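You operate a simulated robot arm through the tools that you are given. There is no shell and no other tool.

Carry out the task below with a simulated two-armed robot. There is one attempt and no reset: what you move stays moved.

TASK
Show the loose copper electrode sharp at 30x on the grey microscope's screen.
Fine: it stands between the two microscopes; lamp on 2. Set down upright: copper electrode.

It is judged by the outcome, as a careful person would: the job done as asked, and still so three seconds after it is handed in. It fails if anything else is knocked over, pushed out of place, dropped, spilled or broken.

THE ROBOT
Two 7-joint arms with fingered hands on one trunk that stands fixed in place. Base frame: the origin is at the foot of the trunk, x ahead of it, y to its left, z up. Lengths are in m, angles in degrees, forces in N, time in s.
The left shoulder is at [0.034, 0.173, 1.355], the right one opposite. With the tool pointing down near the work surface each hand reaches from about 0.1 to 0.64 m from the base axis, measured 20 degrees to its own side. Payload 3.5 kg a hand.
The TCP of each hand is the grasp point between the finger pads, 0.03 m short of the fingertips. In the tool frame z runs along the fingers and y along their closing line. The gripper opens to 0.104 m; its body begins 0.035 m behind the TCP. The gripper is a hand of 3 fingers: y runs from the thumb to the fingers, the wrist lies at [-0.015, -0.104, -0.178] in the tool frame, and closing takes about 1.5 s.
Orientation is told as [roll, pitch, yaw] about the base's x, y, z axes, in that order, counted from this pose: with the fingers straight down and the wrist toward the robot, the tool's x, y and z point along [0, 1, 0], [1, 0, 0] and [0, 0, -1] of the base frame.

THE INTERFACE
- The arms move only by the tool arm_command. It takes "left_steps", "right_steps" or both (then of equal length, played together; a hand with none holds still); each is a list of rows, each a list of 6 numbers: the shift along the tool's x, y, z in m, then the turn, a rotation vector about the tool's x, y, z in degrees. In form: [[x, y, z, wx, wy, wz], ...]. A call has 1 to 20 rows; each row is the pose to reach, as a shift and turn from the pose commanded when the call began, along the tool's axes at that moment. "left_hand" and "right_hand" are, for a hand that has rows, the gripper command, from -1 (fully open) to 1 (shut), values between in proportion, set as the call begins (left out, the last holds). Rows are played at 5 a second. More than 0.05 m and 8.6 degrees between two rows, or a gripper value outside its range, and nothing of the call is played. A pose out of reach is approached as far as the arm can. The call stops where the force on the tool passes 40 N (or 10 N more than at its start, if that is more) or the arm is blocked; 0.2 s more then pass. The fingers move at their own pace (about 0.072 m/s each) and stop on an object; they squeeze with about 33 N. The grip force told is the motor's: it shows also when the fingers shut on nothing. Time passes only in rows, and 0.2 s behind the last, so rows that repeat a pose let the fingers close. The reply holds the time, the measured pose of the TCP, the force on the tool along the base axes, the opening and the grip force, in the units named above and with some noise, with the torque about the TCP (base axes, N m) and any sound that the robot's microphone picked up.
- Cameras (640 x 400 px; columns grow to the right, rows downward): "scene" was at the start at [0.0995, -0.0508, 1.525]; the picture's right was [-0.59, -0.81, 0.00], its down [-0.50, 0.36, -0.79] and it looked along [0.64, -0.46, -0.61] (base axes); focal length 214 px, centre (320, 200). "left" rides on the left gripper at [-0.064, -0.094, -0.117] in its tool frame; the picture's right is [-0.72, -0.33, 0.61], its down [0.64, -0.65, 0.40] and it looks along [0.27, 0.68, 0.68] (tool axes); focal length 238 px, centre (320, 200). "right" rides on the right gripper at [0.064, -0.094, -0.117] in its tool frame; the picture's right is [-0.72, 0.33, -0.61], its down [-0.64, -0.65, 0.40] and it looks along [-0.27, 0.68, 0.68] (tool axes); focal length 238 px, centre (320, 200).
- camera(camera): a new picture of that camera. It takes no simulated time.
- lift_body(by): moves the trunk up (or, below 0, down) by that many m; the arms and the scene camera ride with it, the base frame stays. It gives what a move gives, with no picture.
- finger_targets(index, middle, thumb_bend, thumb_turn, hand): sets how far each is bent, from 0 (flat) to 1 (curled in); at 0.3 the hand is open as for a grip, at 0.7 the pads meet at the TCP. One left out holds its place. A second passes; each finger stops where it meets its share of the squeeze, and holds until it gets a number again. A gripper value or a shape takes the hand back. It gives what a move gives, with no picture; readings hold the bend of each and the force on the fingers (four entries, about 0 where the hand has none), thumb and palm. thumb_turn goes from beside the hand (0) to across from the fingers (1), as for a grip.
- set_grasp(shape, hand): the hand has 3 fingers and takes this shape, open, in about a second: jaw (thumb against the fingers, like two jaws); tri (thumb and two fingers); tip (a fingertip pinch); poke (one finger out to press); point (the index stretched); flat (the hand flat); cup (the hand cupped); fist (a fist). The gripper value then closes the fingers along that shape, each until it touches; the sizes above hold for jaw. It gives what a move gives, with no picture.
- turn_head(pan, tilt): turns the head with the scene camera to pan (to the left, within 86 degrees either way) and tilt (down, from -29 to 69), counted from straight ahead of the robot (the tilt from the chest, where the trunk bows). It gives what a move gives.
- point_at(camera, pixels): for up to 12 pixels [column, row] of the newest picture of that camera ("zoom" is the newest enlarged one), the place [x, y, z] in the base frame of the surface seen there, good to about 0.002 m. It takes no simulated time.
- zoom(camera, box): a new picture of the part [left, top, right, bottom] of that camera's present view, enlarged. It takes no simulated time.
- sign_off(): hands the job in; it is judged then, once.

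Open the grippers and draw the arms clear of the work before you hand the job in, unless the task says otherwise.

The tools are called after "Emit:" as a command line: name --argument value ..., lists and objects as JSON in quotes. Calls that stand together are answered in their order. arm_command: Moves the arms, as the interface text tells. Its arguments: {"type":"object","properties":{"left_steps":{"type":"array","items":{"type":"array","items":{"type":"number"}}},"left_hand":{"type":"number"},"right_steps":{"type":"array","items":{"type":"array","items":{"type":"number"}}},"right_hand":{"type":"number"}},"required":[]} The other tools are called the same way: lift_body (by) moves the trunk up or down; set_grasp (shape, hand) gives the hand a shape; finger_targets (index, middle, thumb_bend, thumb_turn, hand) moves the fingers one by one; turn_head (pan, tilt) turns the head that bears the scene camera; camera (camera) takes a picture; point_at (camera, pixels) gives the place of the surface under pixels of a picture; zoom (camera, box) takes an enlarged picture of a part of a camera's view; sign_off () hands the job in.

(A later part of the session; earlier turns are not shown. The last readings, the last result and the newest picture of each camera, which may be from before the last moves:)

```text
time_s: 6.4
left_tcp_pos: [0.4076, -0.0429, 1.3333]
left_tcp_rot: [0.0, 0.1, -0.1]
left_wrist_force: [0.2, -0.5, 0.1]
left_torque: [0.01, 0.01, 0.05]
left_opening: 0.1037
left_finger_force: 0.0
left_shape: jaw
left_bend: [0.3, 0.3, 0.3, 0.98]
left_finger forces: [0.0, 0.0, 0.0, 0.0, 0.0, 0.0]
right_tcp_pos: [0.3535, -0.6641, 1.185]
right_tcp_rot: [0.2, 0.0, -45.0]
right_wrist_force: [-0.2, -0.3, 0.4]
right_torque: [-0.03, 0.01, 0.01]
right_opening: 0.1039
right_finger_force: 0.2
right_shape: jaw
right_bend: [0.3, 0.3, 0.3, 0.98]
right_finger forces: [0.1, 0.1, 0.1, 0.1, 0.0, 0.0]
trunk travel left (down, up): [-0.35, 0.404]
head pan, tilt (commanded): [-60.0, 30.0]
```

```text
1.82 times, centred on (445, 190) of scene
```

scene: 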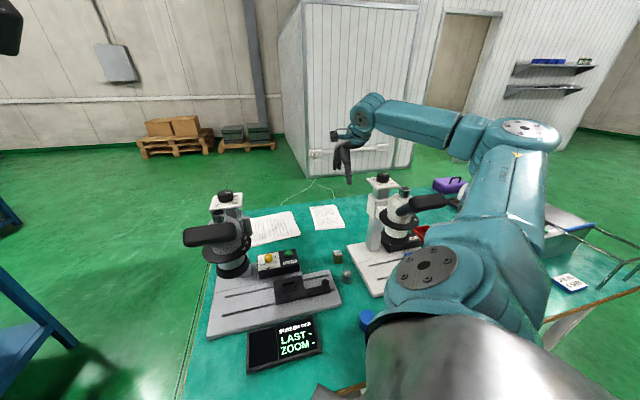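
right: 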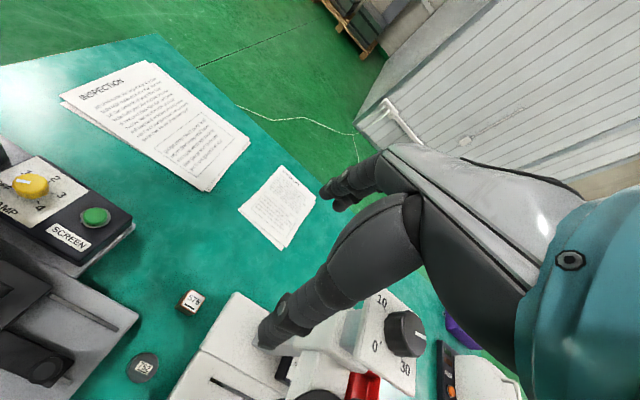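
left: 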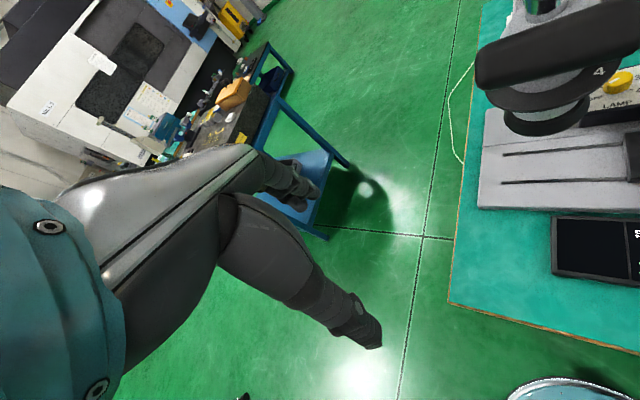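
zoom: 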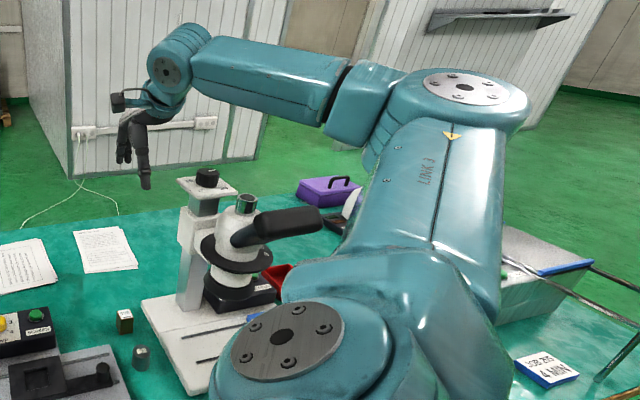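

The forearm would pass near the white eyepiece when descending. I measure that eyepiece bar exactly.

Emit:
zoom --camera "scene" --box '[370, 165, 460, 270]'

Emit:
point_at --camera "zoom" --pixels '[[310, 130], [350, 125], [400, 122], [440, 125], [330, 165], [380, 155], [440, 145], [280, 160], [220, 120], [250, 80], [120, 60], [230, 205]]'

```text
3.81 times, centred on (415, 218) of scene
```

zoom: 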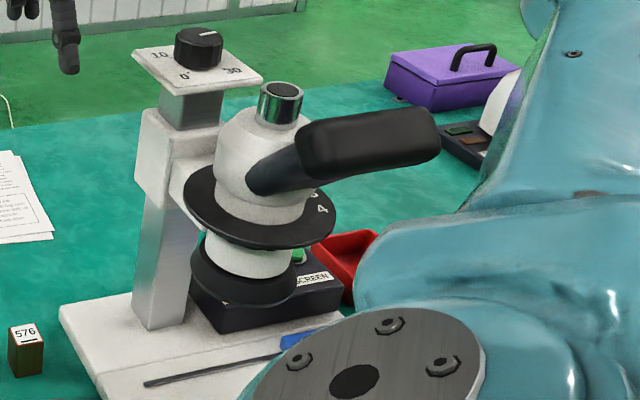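

```text
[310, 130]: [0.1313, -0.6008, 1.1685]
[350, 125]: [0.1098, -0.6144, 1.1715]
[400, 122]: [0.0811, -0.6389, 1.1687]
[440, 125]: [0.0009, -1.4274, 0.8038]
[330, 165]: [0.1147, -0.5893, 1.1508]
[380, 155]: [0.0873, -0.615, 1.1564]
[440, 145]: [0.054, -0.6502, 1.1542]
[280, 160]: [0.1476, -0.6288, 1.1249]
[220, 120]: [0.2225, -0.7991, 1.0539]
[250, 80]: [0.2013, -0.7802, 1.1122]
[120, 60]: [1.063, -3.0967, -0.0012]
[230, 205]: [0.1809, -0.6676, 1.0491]
```

The white eyepiece's nearest corner is about (0.13,-0.585,1.15). A straighter arm from a higher shoulder keeps the forearm clear, so I raise the trunk 0.08 m and lower the hand partway, then check.

Emit:
lift_body --by 0.08

Emit:
arm_command --right_steps '[[0, 0, 0.03, 0, 0, 0], [0, 0, 0.06, 0, 0, 0], [0, 0, 0.09, 0, 0, 0], [0, 0, 0.12, 0, 0, 0], [0, 0, 0.15, 0, 0, 0], [0, 0, 0.15, 0, 0, 0]]' --right_hand -0.3

Emit:
camera --camera "scene"

Emit:
camera --camera "right"

```text
time_s: 7.5
left_tcp_pos: [0.4078, -0.0427, 1.4123]
left_tcp_rot: [0.1, 0.0, -0.1]
left_wrist_force: [-0.5, 0.4, 0.6]
left_torque: [0.0, 0.04, -0.02]
left_opening: 0.1036
left_finger_force: 0.0
left_shape: jaw
left_bend: [0.3, 0.3, 0.3, 0.98]
left_finger forces: [0.0, 0.1, 0.1, 0.0, 0.0, 0.1]
right_tcp_pos: [0.3562, -0.6639, 1.264]
right_tcp_rot: [0.1, 0.1, -44.9]
right_wrist_force: [0.6, 0.6, -0.3]
right_torque: [-0.03, 0.01, -0.01]
right_opening: 0.1037
right_finger_force: 0.1
right_shape: jaw
right_bend: [0.3, 0.3, 0.3, 0.98]
right_finger forces: [0.0, 0.0, 0.0, 0.1, 0.0, 0.1]
trunk travel left (down, up): [-0.43, 0.324]
head pan, tilt (commanded): [-60.0, 30.0]
```

```text
time_s: 8.9
left_tcp_pos: [0.4078, -0.0432, 1.4132]
left_tcp_rot: [0.0, 0.0, 0.0]
left_wrist_force: [-0.4, 0.2, 0.0]
left_torque: [-0.02, 0.05, -0.02]
left_opening: 0.1036
left_finger_force: 0.0
left_shape: jaw
left_bend: [0.3, 0.3, 0.3, 0.98]
left_finger forces: [0.0, 0.1, 0.0, 0.1, 0.0, 0.0]
right_tcp_pos: [0.3559, -0.6623, 1.1129]
right_tcp_rot: [0.0, 0.1, -44.9]
right_wrist_force: [-0.3, 0.2, 0.3]
right_torque: [-0.01, 0.01, -0.01]
right_opening: 0.068
right_finger_force: 0.0
right_shape: jaw
right_bend: [0.28, 0.39, 0.62, 1.0]
right_finger forces: [0.0, 0.1, 0.0, 0.1, 0.1, 0.0]
trunk travel left (down, up): [-0.43, 0.324]
head pan, tilt (commanded): [-60.0, 30.0]
```

```text
taken
```

scene: 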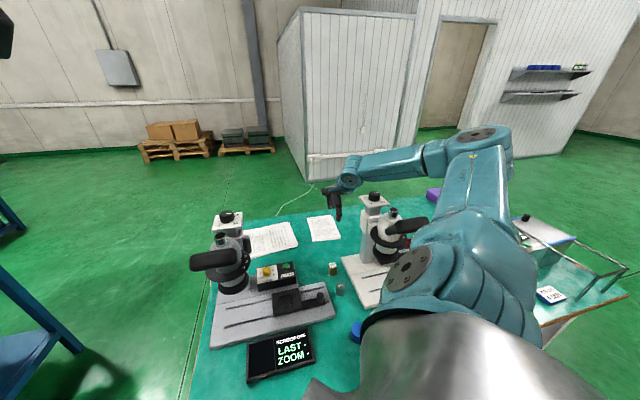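

```text
taken
```

right: 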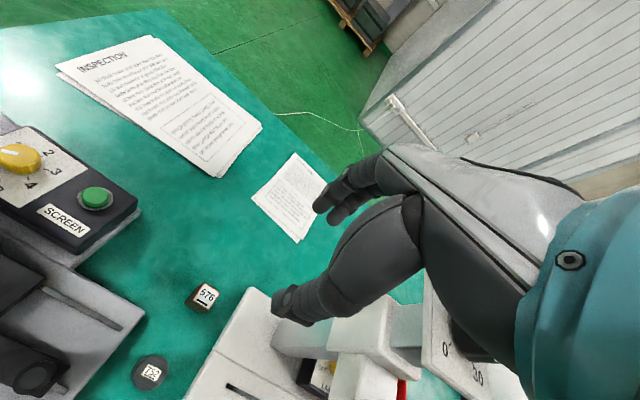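

The hand is at z 1.11. I check the forearm's height over the white microscope.

Emit:
zoom --camera "scene" --box '[310, 110, 530, 290]'

Emit:
point_at --camera "scene" --pixels '[[480, 135], [450, 160], [430, 168], [400, 172], [370, 165], [350, 175], [335, 205], [430, 155], [465, 180], [410, 226]]'

```text
2.22 times, centred on (420, 200) of scene
```

zoom: 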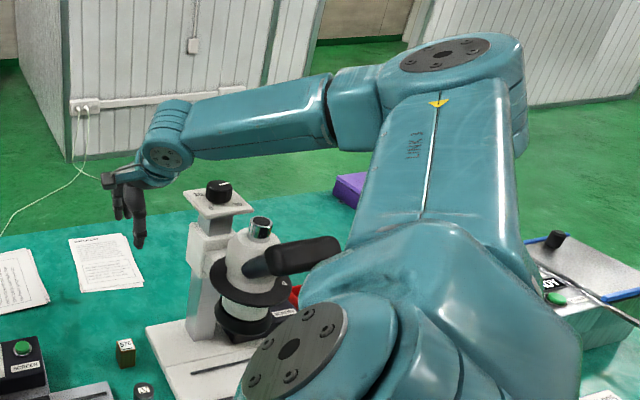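

```text
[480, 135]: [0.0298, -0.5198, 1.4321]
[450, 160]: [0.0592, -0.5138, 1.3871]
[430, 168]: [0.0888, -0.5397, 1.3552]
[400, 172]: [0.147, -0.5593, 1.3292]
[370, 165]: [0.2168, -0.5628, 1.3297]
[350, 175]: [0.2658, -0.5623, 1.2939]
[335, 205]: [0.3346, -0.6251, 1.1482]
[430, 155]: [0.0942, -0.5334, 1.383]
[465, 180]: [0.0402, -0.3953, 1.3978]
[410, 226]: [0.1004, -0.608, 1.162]
```

The forearm is ~0.15 m above the eyepiece. I descend another 0.1 m and recheck.

Emit:
arm_command --right_steps '[[0, 0, 0.025, 0, 0, 0], [0, 0, 0.05, 0, 0, 0], [0, 0, 0.075, 0, 0, 0], [0, 0, 0.1, 0, 0, 0], [0, 0, 0.1, 0, 0, 0]]'

Emit:
camera --camera "scene"

Emit:
zoom --camera "scene" --box '[310, 130, 510, 290]'

Emit:
point_at --camera "zoom" --pixels '[[100, 200], [200, 150], [260, 145], [320, 140], [380, 130], [420, 100], [300, 170], [340, 180], [100, 280], [250, 170]]'

Emit:
camera --camera "right"

```text
time_s: 10.2
left_tcp_pos: [0.4075, -0.0426, 1.4131]
left_tcp_rot: [0.1, 0.0, 0.0]
left_wrist_force: [0.0, -0.1, 0.1]
left_torque: [0.04, -0.03, -0.02]
left_opening: 0.1036
left_finger_force: 0.0
left_shape: jaw
left_bend: [0.3, 0.3, 0.3, 0.98]
left_finger forces: [0.0, 0.0, 0.0, 0.1, 0.0, 0.0]
right_tcp_pos: [0.3548, -0.6641, 1.0128]
right_tcp_rot: [0.1, 0.0, -44.9]
right_wrist_force: [0.7, -0.2, -0.1]
right_torque: [-0.02, 0.04, 0.0]
right_opening: 0.0677
right_finger_force: 0.1
right_shape: jaw
right_bend: [0.28, 0.39, 0.62, 1.0]
right_finger forces: [0.2, 0.0, 0.0, 0.0, 0.0, 0.1]
trunk travel left (down, up): [-0.43, 0.324]
head pan, tilt (commanded): [-60.0, 30.0]
```

```text
taken
```

scene: 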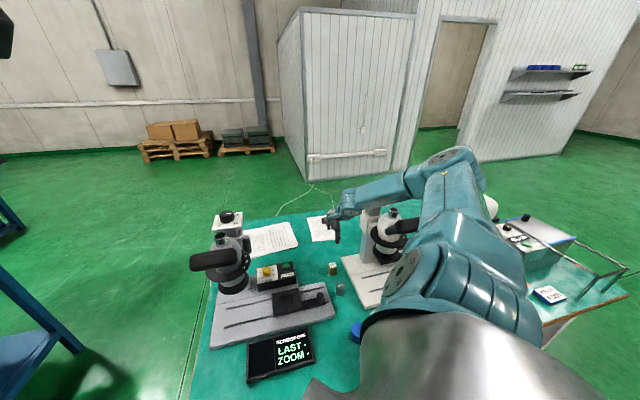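

```text
2.50 times, centred on (410, 210) of scene
```

zoom: 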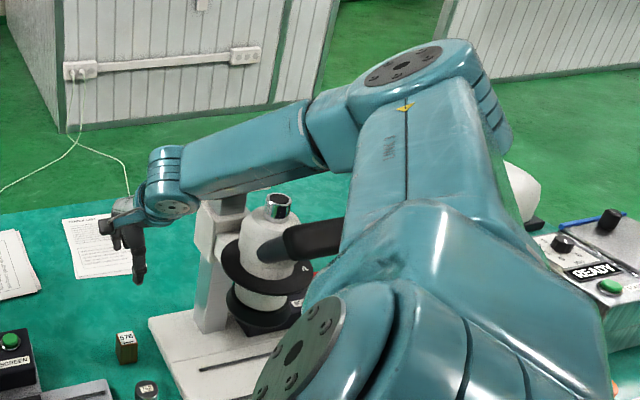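

```text
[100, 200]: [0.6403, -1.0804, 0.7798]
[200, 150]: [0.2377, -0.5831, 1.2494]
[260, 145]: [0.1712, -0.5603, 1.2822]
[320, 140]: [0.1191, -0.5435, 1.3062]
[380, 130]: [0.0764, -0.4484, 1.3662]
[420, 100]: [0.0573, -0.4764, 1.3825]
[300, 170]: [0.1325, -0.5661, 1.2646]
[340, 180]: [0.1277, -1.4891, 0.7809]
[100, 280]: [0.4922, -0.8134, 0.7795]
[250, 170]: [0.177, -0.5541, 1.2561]
```

```text
taken
```

right: 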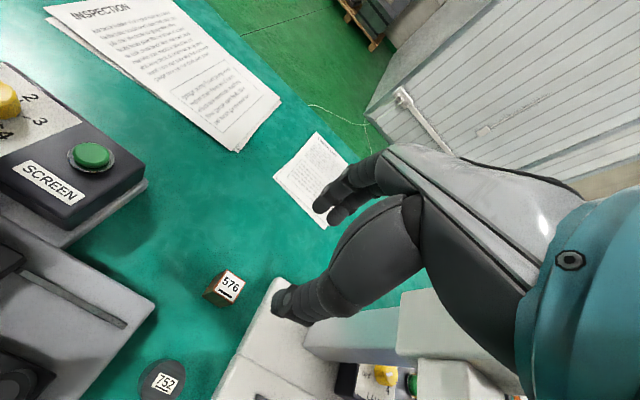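

Forearm underside is at z≈1.26 near the eyepiece. I raise the trunk 0.04 m more for a straighter arm, then lower the hand 0.14 m and recheck.

Emit:
lift_body --by 0.04

Emit:
arm_command --right_steps '[[0, 0, 0.02, 0, 0, 0], [0, 0, 0.04, 0, 0, 0], [0, 0, 0.06, 0, 0, 0], [0, 0, 0.08, 0, 0, 0], [0, 0, 0.1, 0, 0, 0], [0, 0, 0.12, 0, 0, 0], [0, 0, 0.14, 0, 0, 0], [0, 0, 0.14, 0, 0, 0]]'

Emit:
camera --camera "scene"

Emit:
zoom --camera "scene" --box '[310, 140, 510, 300]'

Emit:
point_at --camera "zoom" --pixels '[[200, 190], [250, 190], [300, 190], [340, 180], [380, 170], [420, 130], [280, 210], [320, 215], [260, 225], [150, 230]]'

Emit:
camera --camera "right"

```text
time_s: 11.0
left_tcp_pos: [0.4078, -0.0443, 1.4526]
left_tcp_rot: [-0.1, 0.0, 0.0]
left_wrist_force: [0.0, -0.7, 0.1]
left_torque: [0.01, 0.01, 0.01]
left_opening: 0.1034
left_finger_force: 0.1
left_shape: jaw
left_bend: [0.3, 0.3, 0.3, 0.98]
left_finger forces: [0.0, 0.0, 0.1, 0.0, 0.0, 0.0]
right_tcp_pos: [0.3563, -0.664, 1.0544]
right_tcp_rot: [0.1, 0.1, -44.9]
right_wrist_force: [-0.1, 0.9, -0.2]
right_torque: [0.02, 0.01, 0.02]
right_opening: 0.068
right_finger_force: 0.2
right_shape: jaw
right_bend: [0.28, 0.39, 0.62, 1.0]
right_finger forces: [0.0, 0.0, 0.0, 0.0, 0.1, 0.0]
trunk travel left (down, up): [-0.47, 0.284]
head pan, tilt (commanded): [-60.0, 30.0]
```

```text
time_s: 12.8
left_tcp_pos: [0.4069, -0.0428, 1.4518]
left_tcp_rot: [0.0, 0.0, 0.1]
left_wrist_force: [0.2, -0.1, 0.5]
left_torque: [-0.02, -0.01, -0.03]
left_opening: 0.1037
left_finger_force: 0.0
left_shape: jaw
left_bend: [0.3, 0.3, 0.3, 0.98]
left_finger forces: [0.1, 0.0, 0.1, 0.0, 0.0, 0.1]
right_tcp_pos: [0.355, -0.6626, 0.9135]
right_tcp_rot: [0.0, 0.1, -44.9]
right_wrist_force: [0.1, -0.4, -0.6]
right_torque: [0.01, 0.0, 0.02]
right_opening: 0.0681
right_finger_force: 0.1
right_shape: jaw
right_bend: [0.28, 0.39, 0.62, 1.0]
right_finger forces: [0.1, 0.0, 0.0, 0.1, 0.0, 0.0]
trunk travel left (down, up): [-0.47, 0.284]
head pan, tilt (commanded): [-60.0, 30.0]
```

```text
taken
```

scene: 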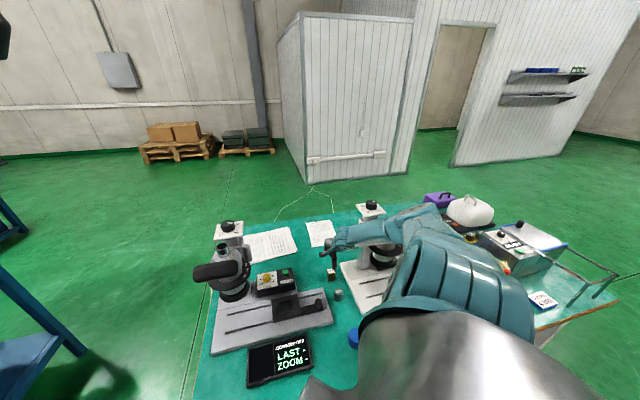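

```text
2.50 times, centred on (410, 220) of scene
```

zoom: 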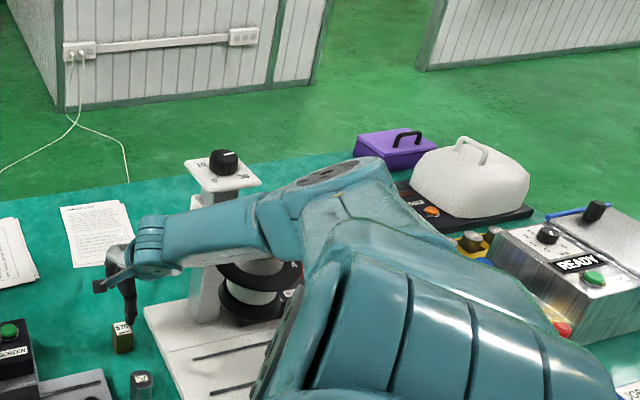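

```text
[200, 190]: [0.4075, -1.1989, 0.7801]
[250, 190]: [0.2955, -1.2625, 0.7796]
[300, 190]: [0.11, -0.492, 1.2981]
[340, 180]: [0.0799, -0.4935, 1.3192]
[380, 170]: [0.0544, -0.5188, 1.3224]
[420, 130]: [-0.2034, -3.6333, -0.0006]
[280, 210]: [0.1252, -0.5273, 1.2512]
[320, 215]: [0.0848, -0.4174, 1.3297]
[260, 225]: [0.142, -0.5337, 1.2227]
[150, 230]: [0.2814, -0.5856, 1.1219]
```

```text
taken
```

right: 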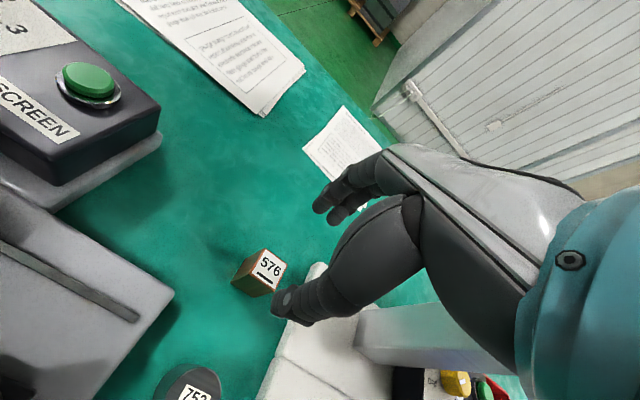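

The forearm (≈6 cm thick) still clears the eyepiece. The partial gripper value moved thumb and fingers unequally (0.62 vs 0.28/0.39), so I set them symmetrically before going down.

Emit:
finger_targets --hand "right" --index 0.45 --middle 0.45 --thumb_bend 0.45 --thumb_turn 1.0

Emit:
camera --camera "right"

Emit:
zoom --camera "scene" --box '[310, 215, 370, 310]'

```text
time_s: 13.8
left_tcp_pos: [0.4075, -0.0421, 1.4534]
left_tcp_rot: [0.1, 0.0, 0.0]
left_wrist_force: [-0.7, -1.0, 0.4]
left_torque: [0.05, 0.0, 0.0]
left_opening: 0.1036
left_finger_force: 0.1
left_shape: jaw
left_bend: [0.3, 0.3, 0.3, 0.98]
left_finger forces: [0.0, 0.0, 0.0, 0.0, 0.0, 0.0]
right_tcp_pos: [0.3562, -0.6628, 0.9141]
right_tcp_rot: [0.1, 0.1, -44.9]
right_wrist_force: [0.6, 0.3, 0.1]
right_torque: [0.0, -0.01, -0.01]
right_opening: 0.0646
right_finger_force: 0.0
right_shape: fingers
right_bend: [0.45, 0.45, 0.45, 0.99]
right_finger forces: [0.0, 0.0, 0.0, 0.0, 0.0, 0.0]
trunk travel left (down, up): [-0.47, 0.284]
head pan, tilt (commanded): [-60.0, 30.0]
```

```text
taken
```

right: 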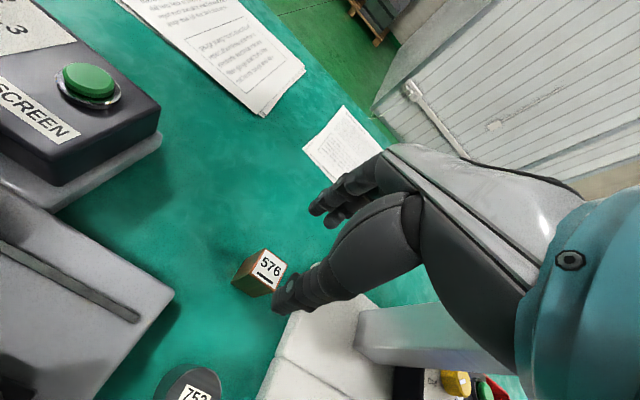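

```text
4.21 times, centred on (340, 262) of scene
```

zoom: 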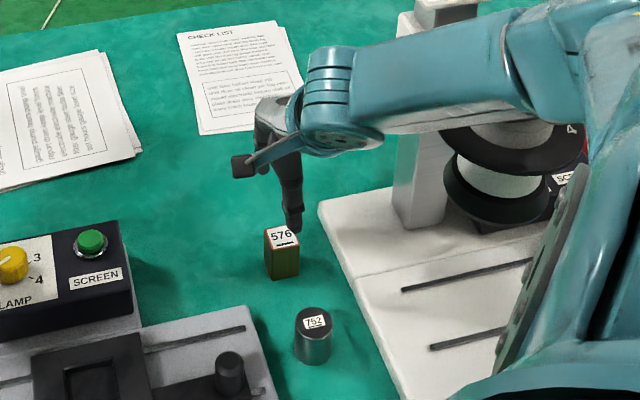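

Opening is now symmetric (0.065). I shift 2 mm to centre on the block and descend to about z 0.87 first, then look.

Emit:
arm_command --right_steps '[[-0.002, 0.001, 0.015, 0, 0, 0], [-0.002, 0.001, 0.03, 0, 0, 0], [-0.002, 0.001, 0.045, 0, 0, 0], [-0.002, 0.001, 0.045, 0, 0, 0]]'

Emit:
camera --camera "right"

Emit:
zoom --camera "scene" --box '[310, 215, 370, 310]'

Emit:
camera --camera "scene"

```text
time_s: 14.8
left_tcp_pos: [0.4068, -0.0445, 1.4529]
left_tcp_rot: [0.1, 0.0, 0.0]
left_wrist_force: [-0.3, 0.2, 0.0]
left_torque: [-0.02, -0.01, 0.0]
left_opening: 0.1037
left_finger_force: 0.0
left_shape: jaw
left_bend: [0.3, 0.3, 0.3, 0.98]
left_finger forces: [0.1, 0.0, 0.0, 0.0, 0.0, 0.1]
right_tcp_pos: [0.3538, -0.6676, 0.8682]
right_tcp_rot: [0.1, 0.1, -44.9]
right_wrist_force: [0.2, 0.6, -0.7]
right_torque: [0.04, 0.05, 0.04]
right_opening: 0.065
right_finger_force: 0.1
right_shape: fingers
right_bend: [0.45, 0.45, 0.45, 0.99]
right_finger forces: [0.0, 0.1, 0.0, 0.0, 0.0, 0.0]
trunk travel left (down, up): [-0.47, 0.284]
head pan, tilt (commanded): [-60.0, 30.0]
```

```text
taken
```

right: 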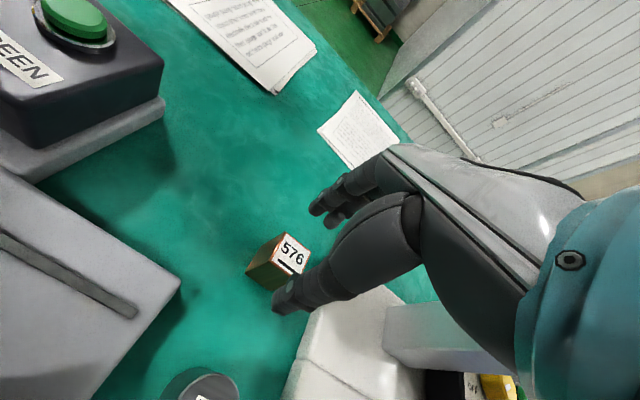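

```text
4.21 times, centred on (340, 262) of scene
```

zoom: 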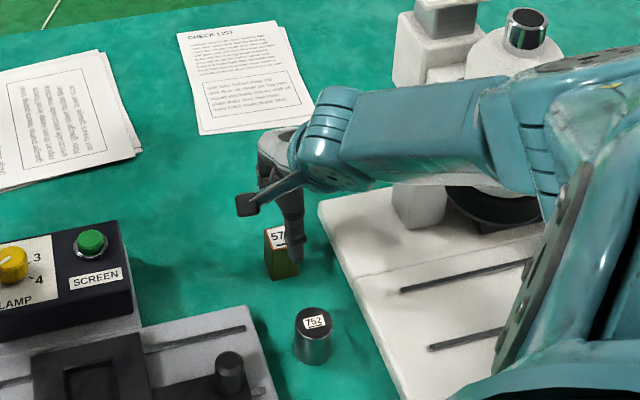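

```text
taken
```

scene: 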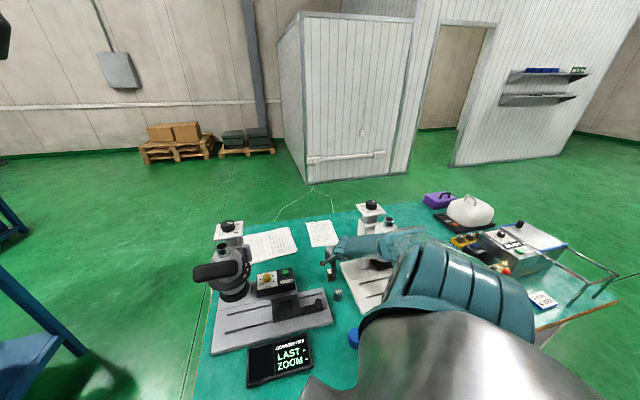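

Alignment looks good. I verify forearm position near the hidden white eyepiece before the last 45 mm.

Emit:
zoom --camera "scene" --box '[310, 190, 450, 310]'

Emit:
point_at --camera "zoom" --pixels '[[170, 235], [200, 240], [240, 235], [280, 230], [320, 225], [360, 210], [400, 200], [440, 215], [260, 265], [300, 270], [330, 265], [350, 130]]'

```text
3.33 times, centred on (380, 250) of scene
```

zoom: 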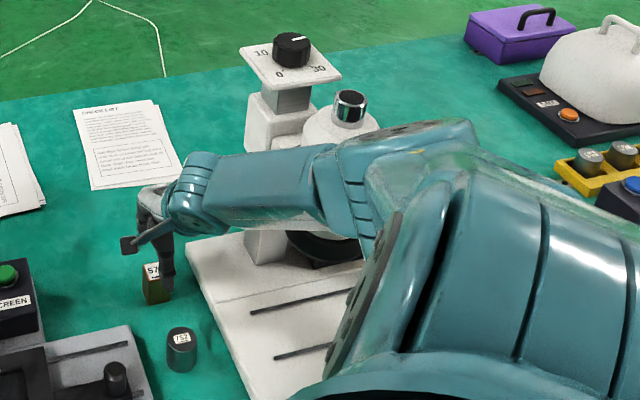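

```text
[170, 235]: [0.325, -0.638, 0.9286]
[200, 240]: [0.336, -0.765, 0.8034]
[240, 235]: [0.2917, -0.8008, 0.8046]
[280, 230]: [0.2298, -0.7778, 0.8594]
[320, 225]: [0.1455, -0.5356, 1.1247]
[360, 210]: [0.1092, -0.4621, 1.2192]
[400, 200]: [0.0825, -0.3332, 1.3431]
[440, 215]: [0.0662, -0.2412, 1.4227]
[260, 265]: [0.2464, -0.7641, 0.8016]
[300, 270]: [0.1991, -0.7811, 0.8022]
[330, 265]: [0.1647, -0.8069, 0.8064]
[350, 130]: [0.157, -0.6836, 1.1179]
```

I sample the forearm's surface more densely near the eyepiece location to be sure of clearance.

Emit:
point_at --camera "zoom" --pixels '[[320, 150], [320, 175], [320, 200], [300, 150], [300, 190], [300, 220], [340, 150], [350, 190], [365, 235], [370, 130], [270, 180], [220, 180]]'

Emit:
camera --camera "left"

```text
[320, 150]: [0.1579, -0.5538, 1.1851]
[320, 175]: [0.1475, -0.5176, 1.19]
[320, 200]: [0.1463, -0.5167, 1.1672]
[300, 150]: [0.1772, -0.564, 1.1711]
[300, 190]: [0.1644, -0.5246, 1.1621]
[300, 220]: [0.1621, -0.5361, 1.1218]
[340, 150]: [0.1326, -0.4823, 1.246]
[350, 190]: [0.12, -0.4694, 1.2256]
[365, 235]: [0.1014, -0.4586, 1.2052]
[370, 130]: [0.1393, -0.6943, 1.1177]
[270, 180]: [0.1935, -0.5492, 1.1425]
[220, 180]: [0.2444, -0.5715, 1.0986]
```

```text
taken
```

left: 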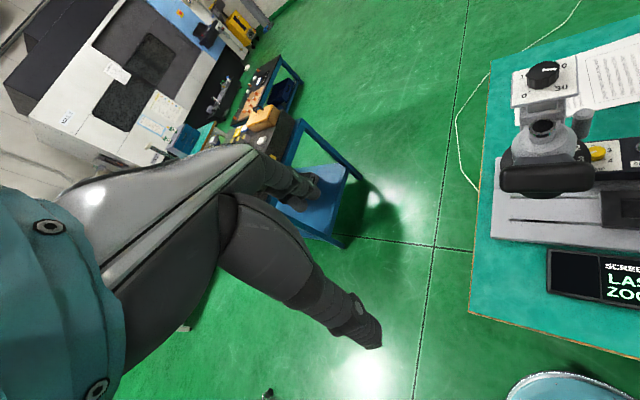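

Estimated clearance beside the white eyepiece is small now but grows as the arm straightens further down. I descend slowly the last 45 mm to grasp height (TCP z≈0.823).

Emit:
arm_command --right_steps '[[0, 0, 0.01, 0, 0, 0], [0, 0, 0.02, 0, 0, 0], [0, 0, 0.03, 0, 0, 0], [0, 0, 0.04, 0, 0, 0], [0, 0, 0.046, 0, 0, 0], [0, 0, 0.046, 0, 0, 0]]'

Emit:
camera --camera "scene"

Emit:
zoom --camera "scene" --box '[310, 190, 450, 310]'

Emit:
point_at --camera "zoom" --pixels '[[320, 160], [320, 175], [320, 200], [300, 170], [300, 190], [300, 220], [340, 170], [350, 190], [270, 200], [220, 200], [350, 120], [330, 250]]'

Emit:
camera --camera "right"

```text
time_s: 16.2
left_tcp_pos: [0.4086, -0.0432, 1.452]
left_tcp_rot: [0.0, 0.0, 0.0]
left_wrist_force: [0.1, -0.1, 0.6]
left_torque: [0.01, 0.0, 0.03]
left_opening: 0.1036
left_finger_force: 0.0
left_shape: jaw
left_bend: [0.3, 0.3, 0.3, 0.98]
left_finger forces: [0.1, 0.0, 0.1, 0.1, 0.1, 0.0]
right_tcp_pos: [0.3541, -0.6653, 0.8225]
right_tcp_rot: [0.1, 0.0, -45.0]
right_wrist_force: [-0.2, 0.8, -0.4]
right_torque: [0.04, 0.0, 0.0]
right_opening: 0.0647
right_finger_force: 0.1
right_shape: fingers
right_bend: [0.45, 0.45, 0.45, 0.99]
right_finger forces: [0.1, 0.0, 0.1, 0.0, 0.0, 0.0]
trunk travel left (down, up): [-0.47, 0.284]
head pan, tilt (commanded): [-60.0, 30.0]
```

```text
taken
```

scene: 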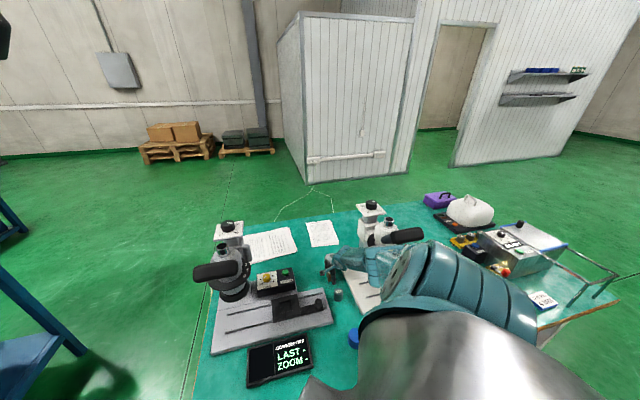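

```text
3.33 times, centred on (380, 250) of scene
```

zoom: 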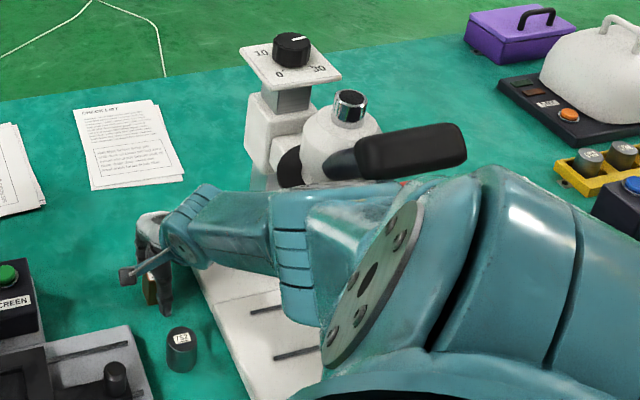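

```text
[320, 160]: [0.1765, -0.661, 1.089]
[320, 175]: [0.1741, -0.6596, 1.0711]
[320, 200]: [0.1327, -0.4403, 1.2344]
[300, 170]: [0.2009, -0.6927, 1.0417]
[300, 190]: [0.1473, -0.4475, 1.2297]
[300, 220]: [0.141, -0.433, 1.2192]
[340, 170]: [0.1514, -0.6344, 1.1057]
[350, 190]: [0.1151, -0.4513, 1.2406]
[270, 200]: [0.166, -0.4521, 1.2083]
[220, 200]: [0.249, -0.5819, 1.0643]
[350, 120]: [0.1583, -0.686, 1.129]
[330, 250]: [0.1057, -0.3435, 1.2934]
```

```text
taken
```

right: 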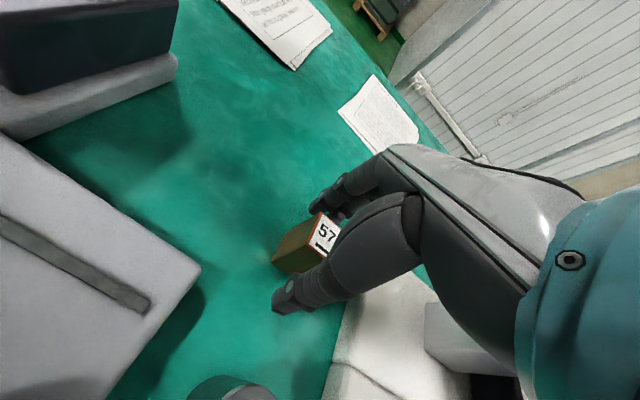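

The block is between thumb and fingers, and the arm is clear of the white eyepiece. I close thumb and fingers together symmetrically.

Emit:
finger_targets --hand "right" --index 0.7 --middle 0.7 --thumb_bend 0.7 --thumb_turn 1.0

Emit:
camera --camera "right"

Emit:
zoom --camera "right" --box '[250, 150, 400, 330]'

```text
time_s: 17.2
left_tcp_pos: [0.4073, -0.0439, 1.4526]
left_tcp_rot: [0.0, -0.1, 0.0]
left_wrist_force: [1.1, -0.3, 0.2]
left_torque: [0.02, -0.01, 0.0]
left_opening: 0.1038
left_finger_force: 0.0
left_shape: jaw
left_bend: [0.3, 0.3, 0.3, 0.98]
left_finger forces: [0.0, 0.0, 0.0, 0.0, 0.1, 0.0]
right_tcp_pos: [0.3546, -0.6661, 0.8233]
right_tcp_rot: [0.1, 0.1, -44.9]
right_wrist_force: [1.1, 0.7, 0.6]
right_torque: [-0.03, -0.05, 0.01]
right_opening: 0.0256
right_finger_force: 11.8
right_shape: fingers
right_bend: [0.62, 0.64, 0.6, 1.0]
right_finger forces: [5.7, 6.3, 0.1, 0.0, 11.0, 0.1]
trunk travel left (down, up): [-0.47, 0.284]
head pan, tilt (commanded): [-60.0, 30.0]
```

```text
taken
```

right: 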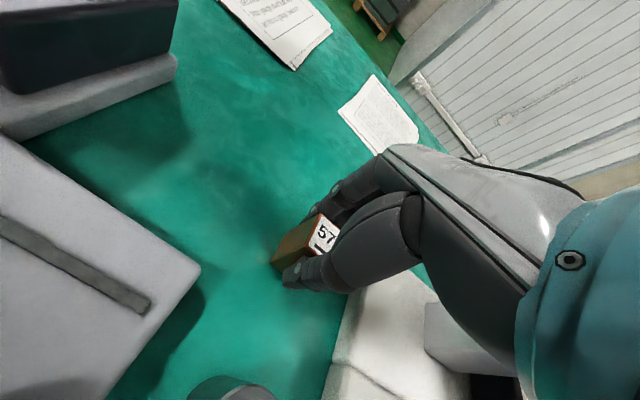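

```text
2.22 times, centred on (325, 240) of right
```

zoom: 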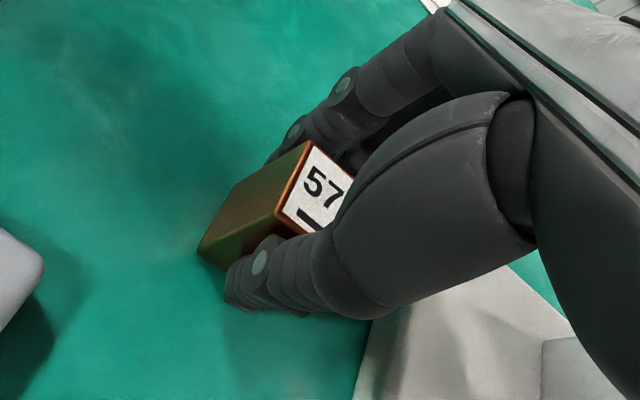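

Grip holds (thumb 11 N, fingers ~6 N each). I lift 30 mm straight up and check the block comes along.

Emit:
arm_command --right_steps '[[0, 0, -0.01, 0, 0, 0], [0, 0, -0.02, 0, 0, 0], [0, 0, -0.03, 0, 0, 0], [0, 0, -0.03, 0, 0, 0]]'

Emit:
camera --camera "right"

Emit:
zoom --camera "scene" --box '[310, 215, 400, 310]'

```text
time_s: 18.2
left_tcp_pos: [0.4079, -0.0442, 1.4523]
left_tcp_rot: [0.0, 0.0, -0.1]
left_wrist_force: [0.7, 0.4, -0.1]
left_torque: [0.01, 0.0, 0.0]
left_opening: 0.1037
left_finger_force: 0.1
left_shape: jaw
left_bend: [0.3, 0.3, 0.3, 0.98]
left_finger forces: [0.0, 0.0, 0.0, 0.0, 0.1, 0.0]
right_tcp_pos: [0.3535, -0.6662, 0.8507]
right_tcp_rot: [0.1, 0.1, -44.9]
right_wrist_force: [0.3, -0.2, -3.2]
right_torque: [-0.01, 0.01, 0.0]
right_opening: 0.0257
right_finger_force: 11.0
right_shape: fingers
right_bend: [0.62, 0.64, 0.6, 1.0]
right_finger forces: [5.4, 5.7, 0.0, 0.1, 11.1, 0.1]
trunk travel left (down, up): [-0.47, 0.284]
head pan, tilt (commanded): [-60.0, 30.0]
```

```text
taken
```

right: 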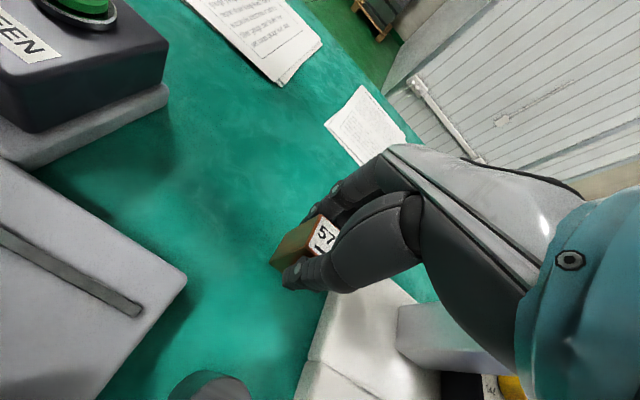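

```text
4.21 times, centred on (355, 262) of scene
```

zoom: 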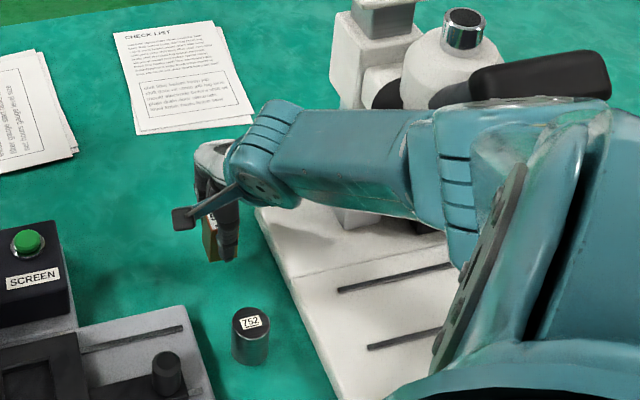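

The block came up cleanly (3.2 N weight). I carry it up and over to above the stage recess (0.425,-0.438), away from the white microscope.

Emit:
arm_command --right_steps '[[0.02, -0.0106, -0.015, 0, 0, 0], [0.046, -0.0244, -0.03, 0, 0, 0], [0.072, -0.0381, -0.045, 0, 0, 0], [0.098, -0.0519, -0.06, 0, 0, 0], [0.124, -0.0657, -0.075, 0, 0, 0], [0.15, -0.0794, -0.09, 0, 0, 0], [0.176, -0.0932, -0.097, 0, 0, 0], [0.2, -0.1059, -0.097, 0, 0, 0], [0.2104, -0.1114, -0.097, 0, 0, 0], [0.2104, -0.1114, -0.097, 0, 0, 0]]'

Emit:
camera --camera "right"

Emit:
camera --camera "scene"

Emit:
zoom --camera "scene" --box '[190, 190, 370, 350]'

```text
time_s: 20.4
left_tcp_pos: [0.408, -0.0439, 1.4516]
left_tcp_rot: [0.1, 0.0, 0.1]
left_wrist_force: [-0.3, 0.2, -0.4]
left_torque: [0.01, 0.02, -0.01]
left_opening: 0.1038
left_finger_force: 0.0
left_shape: jaw
left_bend: [0.3, 0.3, 0.3, 0.98]
left_finger forces: [0.1, 0.0, 0.1, 0.1, 0.0, 0.0]
right_tcp_pos: [0.4247, -0.4374, 0.9496]
right_tcp_rot: [0.0, 0.1, -45.0]
right_wrist_force: [0.5, 0.4, -3.5]
right_torque: [-0.01, -0.06, 0.0]
right_opening: 0.0256
right_finger_force: 10.9
right_shape: fingers
right_bend: [0.62, 0.64, 0.6, 1.0]
right_finger forces: [5.4, 5.7, 0.0, 0.0, 11.1, 0.1]
trunk travel left (down, up): [-0.47, 0.284]
head pan, tilt (commanded): [-60.0, 30.0]
```

```text
taken
```

right: 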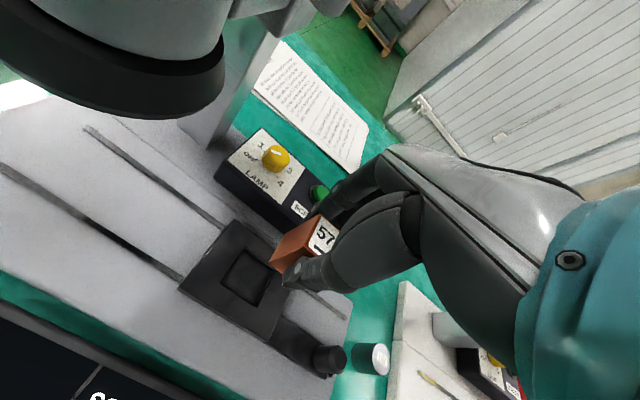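

```text
taken
```

scene: 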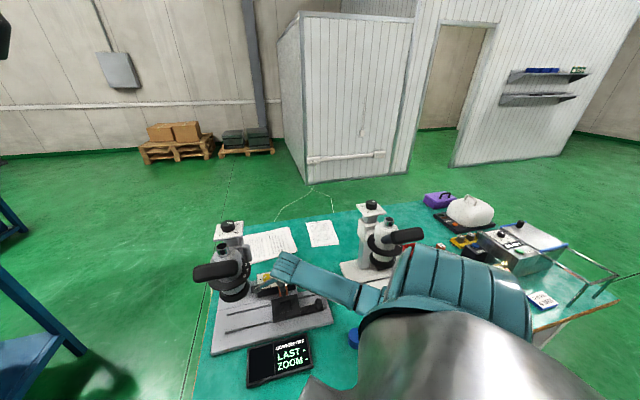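

```text
2.50 times, centred on (280, 270) of scene
```

zoom: 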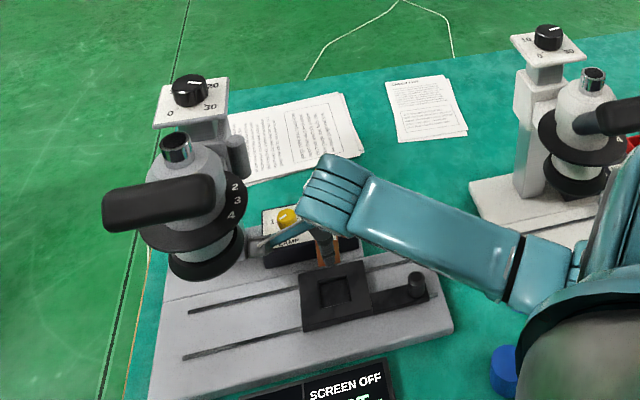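

The block hangs above the stage. I verify its actual position relative to the recess with the right camera.

Emit:
zoom --camera "right" --box '[170, 190, 370, 350]'

Emit:
point_at --camera "right" --pixels '[[300, 240], [283, 262], [317, 232], [330, 233], [316, 222], [218, 283], [245, 244], [270, 275], [245, 310], [245, 278]]'

```text
2.50 times, centred on (270, 270) of right
```

zoom: 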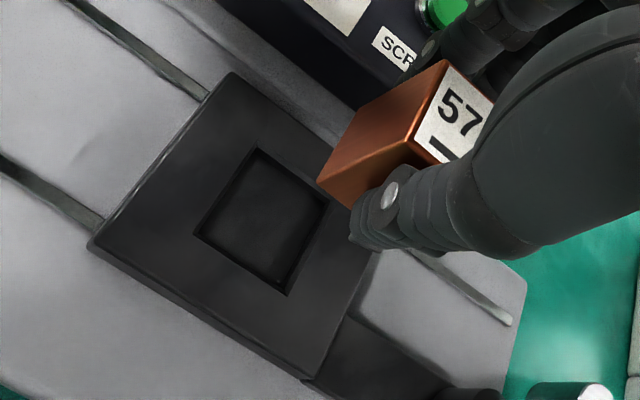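

```text
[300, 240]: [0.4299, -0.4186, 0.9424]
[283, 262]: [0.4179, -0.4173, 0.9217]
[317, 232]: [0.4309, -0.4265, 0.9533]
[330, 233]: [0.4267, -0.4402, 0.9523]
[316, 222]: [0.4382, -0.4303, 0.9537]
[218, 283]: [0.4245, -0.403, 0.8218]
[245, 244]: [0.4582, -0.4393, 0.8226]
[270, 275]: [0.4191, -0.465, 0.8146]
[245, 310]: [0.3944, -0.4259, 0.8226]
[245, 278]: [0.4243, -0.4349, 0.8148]
```

The face points hint the block may be slightly tilted in the grip; I measure more points on its face and edges.

Emit:
zoom --camera "right" --box '[255, 200, 355, 300]'

Emit:
point_at --camera "zoom" --pixels '[[320, 80], [270, 130], [220, 160], [180, 210], [260, 190], [300, 150], [340, 110], [345, 75], [230, 220], [330, 140], [400, 140], [360, 60]]'

```text
4.00 times, centred on (305, 250) of right
```

zoom: 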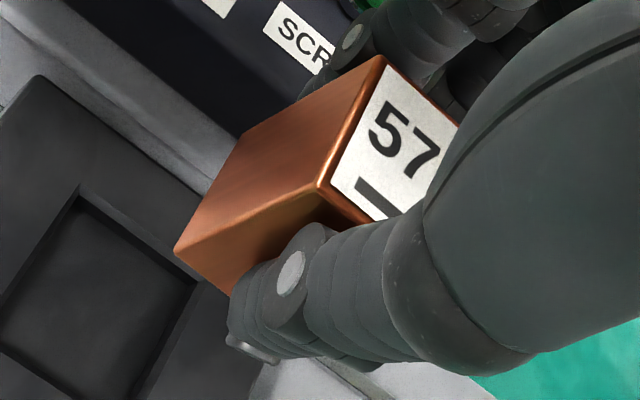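

```text
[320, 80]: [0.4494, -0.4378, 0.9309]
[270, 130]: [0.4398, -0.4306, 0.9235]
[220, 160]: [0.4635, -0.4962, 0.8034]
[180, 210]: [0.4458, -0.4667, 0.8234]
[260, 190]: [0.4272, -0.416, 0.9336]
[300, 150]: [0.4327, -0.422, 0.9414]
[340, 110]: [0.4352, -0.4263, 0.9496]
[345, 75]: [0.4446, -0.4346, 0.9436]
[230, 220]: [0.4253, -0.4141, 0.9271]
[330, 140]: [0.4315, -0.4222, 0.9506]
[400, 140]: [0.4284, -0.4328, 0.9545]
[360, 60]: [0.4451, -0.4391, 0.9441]
```

The block's faces are vertical (consistent 7 mm projections), offset ~3 mm from the recess centre. I correct by 3 mm each way and descend to just above the floor.

Emit:
arm_command --right_steps '[[-0.003, 0.003, 0.0, 0, 0, 0], [-0.003, 0.003, 0.02, 0, 0, 0], [-0.003, 0.003, 0.04, 0, 0, 0], [-0.003, 0.003, 0.06, 0, 0, 0], [-0.003, 0.003, 0.075, 0, 0, 0], [-0.003, 0.003, 0.085, 0, 0, 0], [-0.003, 0.003, 0.085, 0, 0, 0]]'

Emit:
camera --camera "right"

Emit:
zoom --camera "right" --box '[240, 190, 360, 310]'

Emit:
zoom --camera "scene" --box '[230, 240, 350, 340]'

```text
time_s: 22.0
left_tcp_pos: [0.4074, -0.0428, 1.4527]
left_tcp_rot: [0.0, 0.0, 0.0]
left_wrist_force: [-0.3, -0.3, 0.3]
left_torque: [-0.03, -0.02, 0.04]
left_opening: 0.1038
left_finger_force: 0.0
left_shape: jaw
left_bend: [0.3, 0.3, 0.3, 0.98]
left_finger forces: [0.0, 0.1, 0.0, 0.0, 0.0, 0.1]
right_tcp_pos: [0.4267, -0.4417, 0.8656]
right_tcp_rot: [0.1, 0.1, -44.9]
right_wrist_force: [-0.6, 0.4, -3.8]
right_torque: [0.01, -0.02, -0.01]
right_opening: 0.0255
right_finger_force: 11.1
right_shape: fingers
right_bend: [0.62, 0.64, 0.6, 1.0]
right_finger forces: [5.5, 5.6, 0.0, 0.1, 11.1, 0.0]
trunk travel left (down, up): [-0.47, 0.284]
head pan, tilt (commanded): [-60.0, 30.0]
```

```text
taken
```

right: 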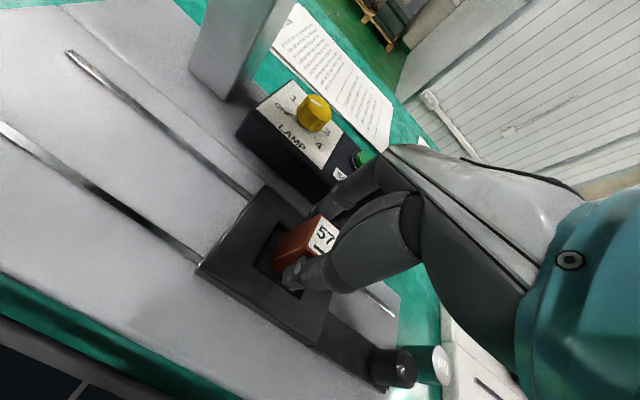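

```text
3.33 times, centred on (300, 250) of right
```

zoom: 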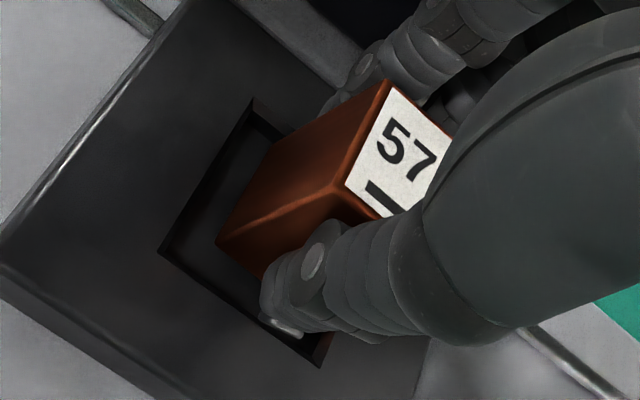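

```text
4.00 times, centred on (290, 290) of scene
```

zoom: 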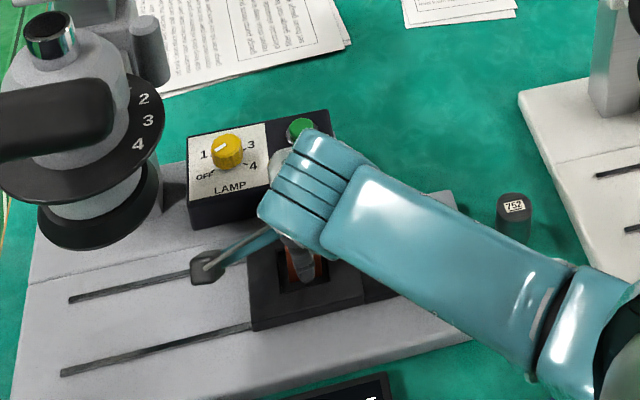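

The block's foot is inside the recess outline. I lower in 2 mm steps to the floor, watching the force.

Emit:
arm_command --right_steps '[[0, 0, 0.002, 0, 0, 0], [0, 0, 0.004, 0, 0, 0], [0, 0, 0.006, 0, 0, 0], [0, 0, 0.008, 0, 0, 0]]'

Emit:
zoom --camera "right" --box '[240, 190, 360, 310]'

```text
time_s: 23.0
left_tcp_pos: [0.4083, -0.0429, 1.4533]
left_tcp_rot: [-0.1, 0.0, 0.1]
left_wrist_force: [0.3, 0.1, 0.1]
left_torque: [-0.01, -0.01, -0.02]
left_opening: 0.1036
left_finger_force: 0.0
left_shape: jaw
left_bend: [0.3, 0.3, 0.3, 0.98]
left_finger forces: [0.0, 0.0, 0.1, 0.0, 0.1, 0.1]
right_tcp_pos: [0.4243, -0.442, 0.8581]
right_tcp_rot: [0.1, 0.0, -44.9]
right_wrist_force: [-0.3, 0.6, -3.0]
right_torque: [0.0, -0.03, 0.03]
right_opening: 0.0253
right_finger_force: 11.3
right_shape: fingers
right_bend: [0.63, 0.64, 0.6, 1.0]
right_finger forces: [5.4, 5.7, 0.1, 0.0, 11.3, 0.0]
trunk travel left (down, up): [-0.47, 0.284]
head pan, tilt (commanded): [-60.0, 30.0]
```

```text
3.33 times, centred on (300, 250) of right
```

zoom: 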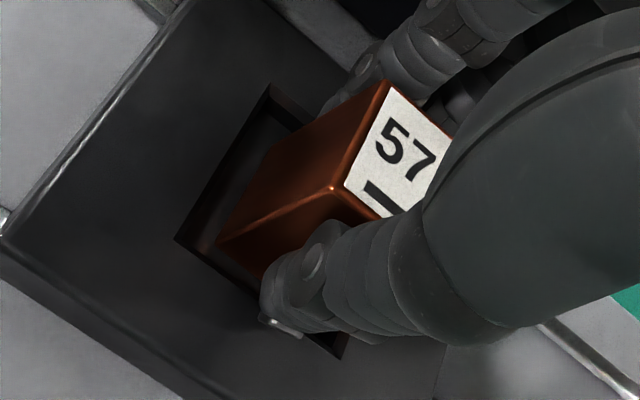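

No contact yet (−3.0 N). I lower another 2 mm.

Emit:
arm_command --right_steps '[[0, 0, 0.001, 0, 0, 0], [0, 0, 0.002, 0, 0, 0]]'

```text
time_s: 23.6
left_tcp_pos: [0.406, -0.043, 1.4531]
left_tcp_rot: [0.0, 0.0, 0.0]
left_wrist_force: [-0.1, -0.3, 0.2]
left_torque: [-0.01, -0.01, -0.05]
left_opening: 0.1038
left_finger_force: 0.0
left_shape: jaw
left_bend: [0.3, 0.3, 0.3, 0.98]
left_finger forces: [0.1, 0.1, 0.1, 0.0, 0.0, 0.1]
right_tcp_pos: [0.4262, -0.4417, 0.8561]
right_tcp_rot: [0.1, -0.1, -44.8]
right_wrist_force: [-1.6, -0.2, 6.4]
right_torque: [0.01, 0.09, -0.01]
right_opening: 0.0257
right_finger_force: 11.8
right_shape: fingers
right_bend: [0.63, 0.65, 0.6, 1.0]
right_finger forces: [5.7, 5.9, 0.0, 0.0, 12.2, 0.0]
trunk travel left (down, up): [-0.47, 0.284]
head pan, tilt (commanded): [-60.0, 30.0]
```

Floor contact (+6.4 N). I release by opening only slightly and symmetrically.

Emit:
finger_targets --hand "right" --index 0.54 --middle 0.54 --thumb_bend 0.52 --thumb_turn 1.0

Emit:
zoom --camera "right" --box '[240, 190, 360, 310]'

```text
time_s: 24.6
left_tcp_pos: [0.4067, -0.0437, 1.4534]
left_tcp_rot: [0.0, 0.0, 0.1]
left_wrist_force: [-0.5, 0.3, 0.4]
left_torque: [-0.02, 0.01, 0.02]
left_opening: 0.1036
left_finger_force: 0.1
left_shape: jaw
left_bend: [0.3, 0.3, 0.3, 0.98]
left_finger forces: [0.0, 0.1, 0.0, 0.0, 0.1, 0.0]
right_tcp_pos: [0.4257, -0.4411, 0.8562]
right_tcp_rot: [0.0, 0.0, -44.9]
right_wrist_force: [-1.2, 1.9, 9.1]
right_torque: [-0.09, -0.14, 0.01]
right_opening: 0.0421
right_finger_force: 4.4
right_shape: fingers
right_bend: [0.55, 0.56, 0.52, 1.0]
right_finger forces: [3.7, 4.5, 0.0, 0.1, 0.1, 0.0]
trunk travel left (down, up): [-0.47, 0.284]
head pan, tilt (commanded): [-60.0, 30.0]
```

```text
3.33 times, centred on (300, 250) of right
```

zoom: 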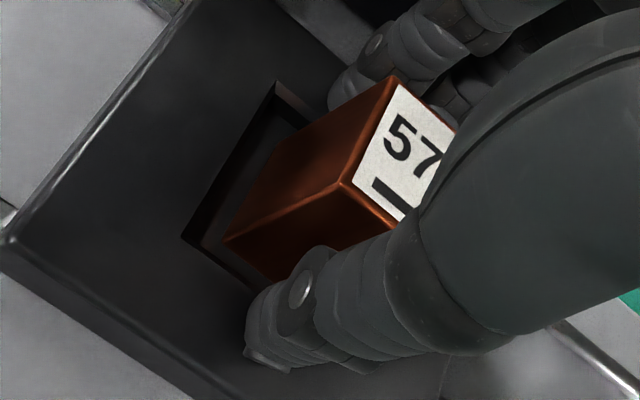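

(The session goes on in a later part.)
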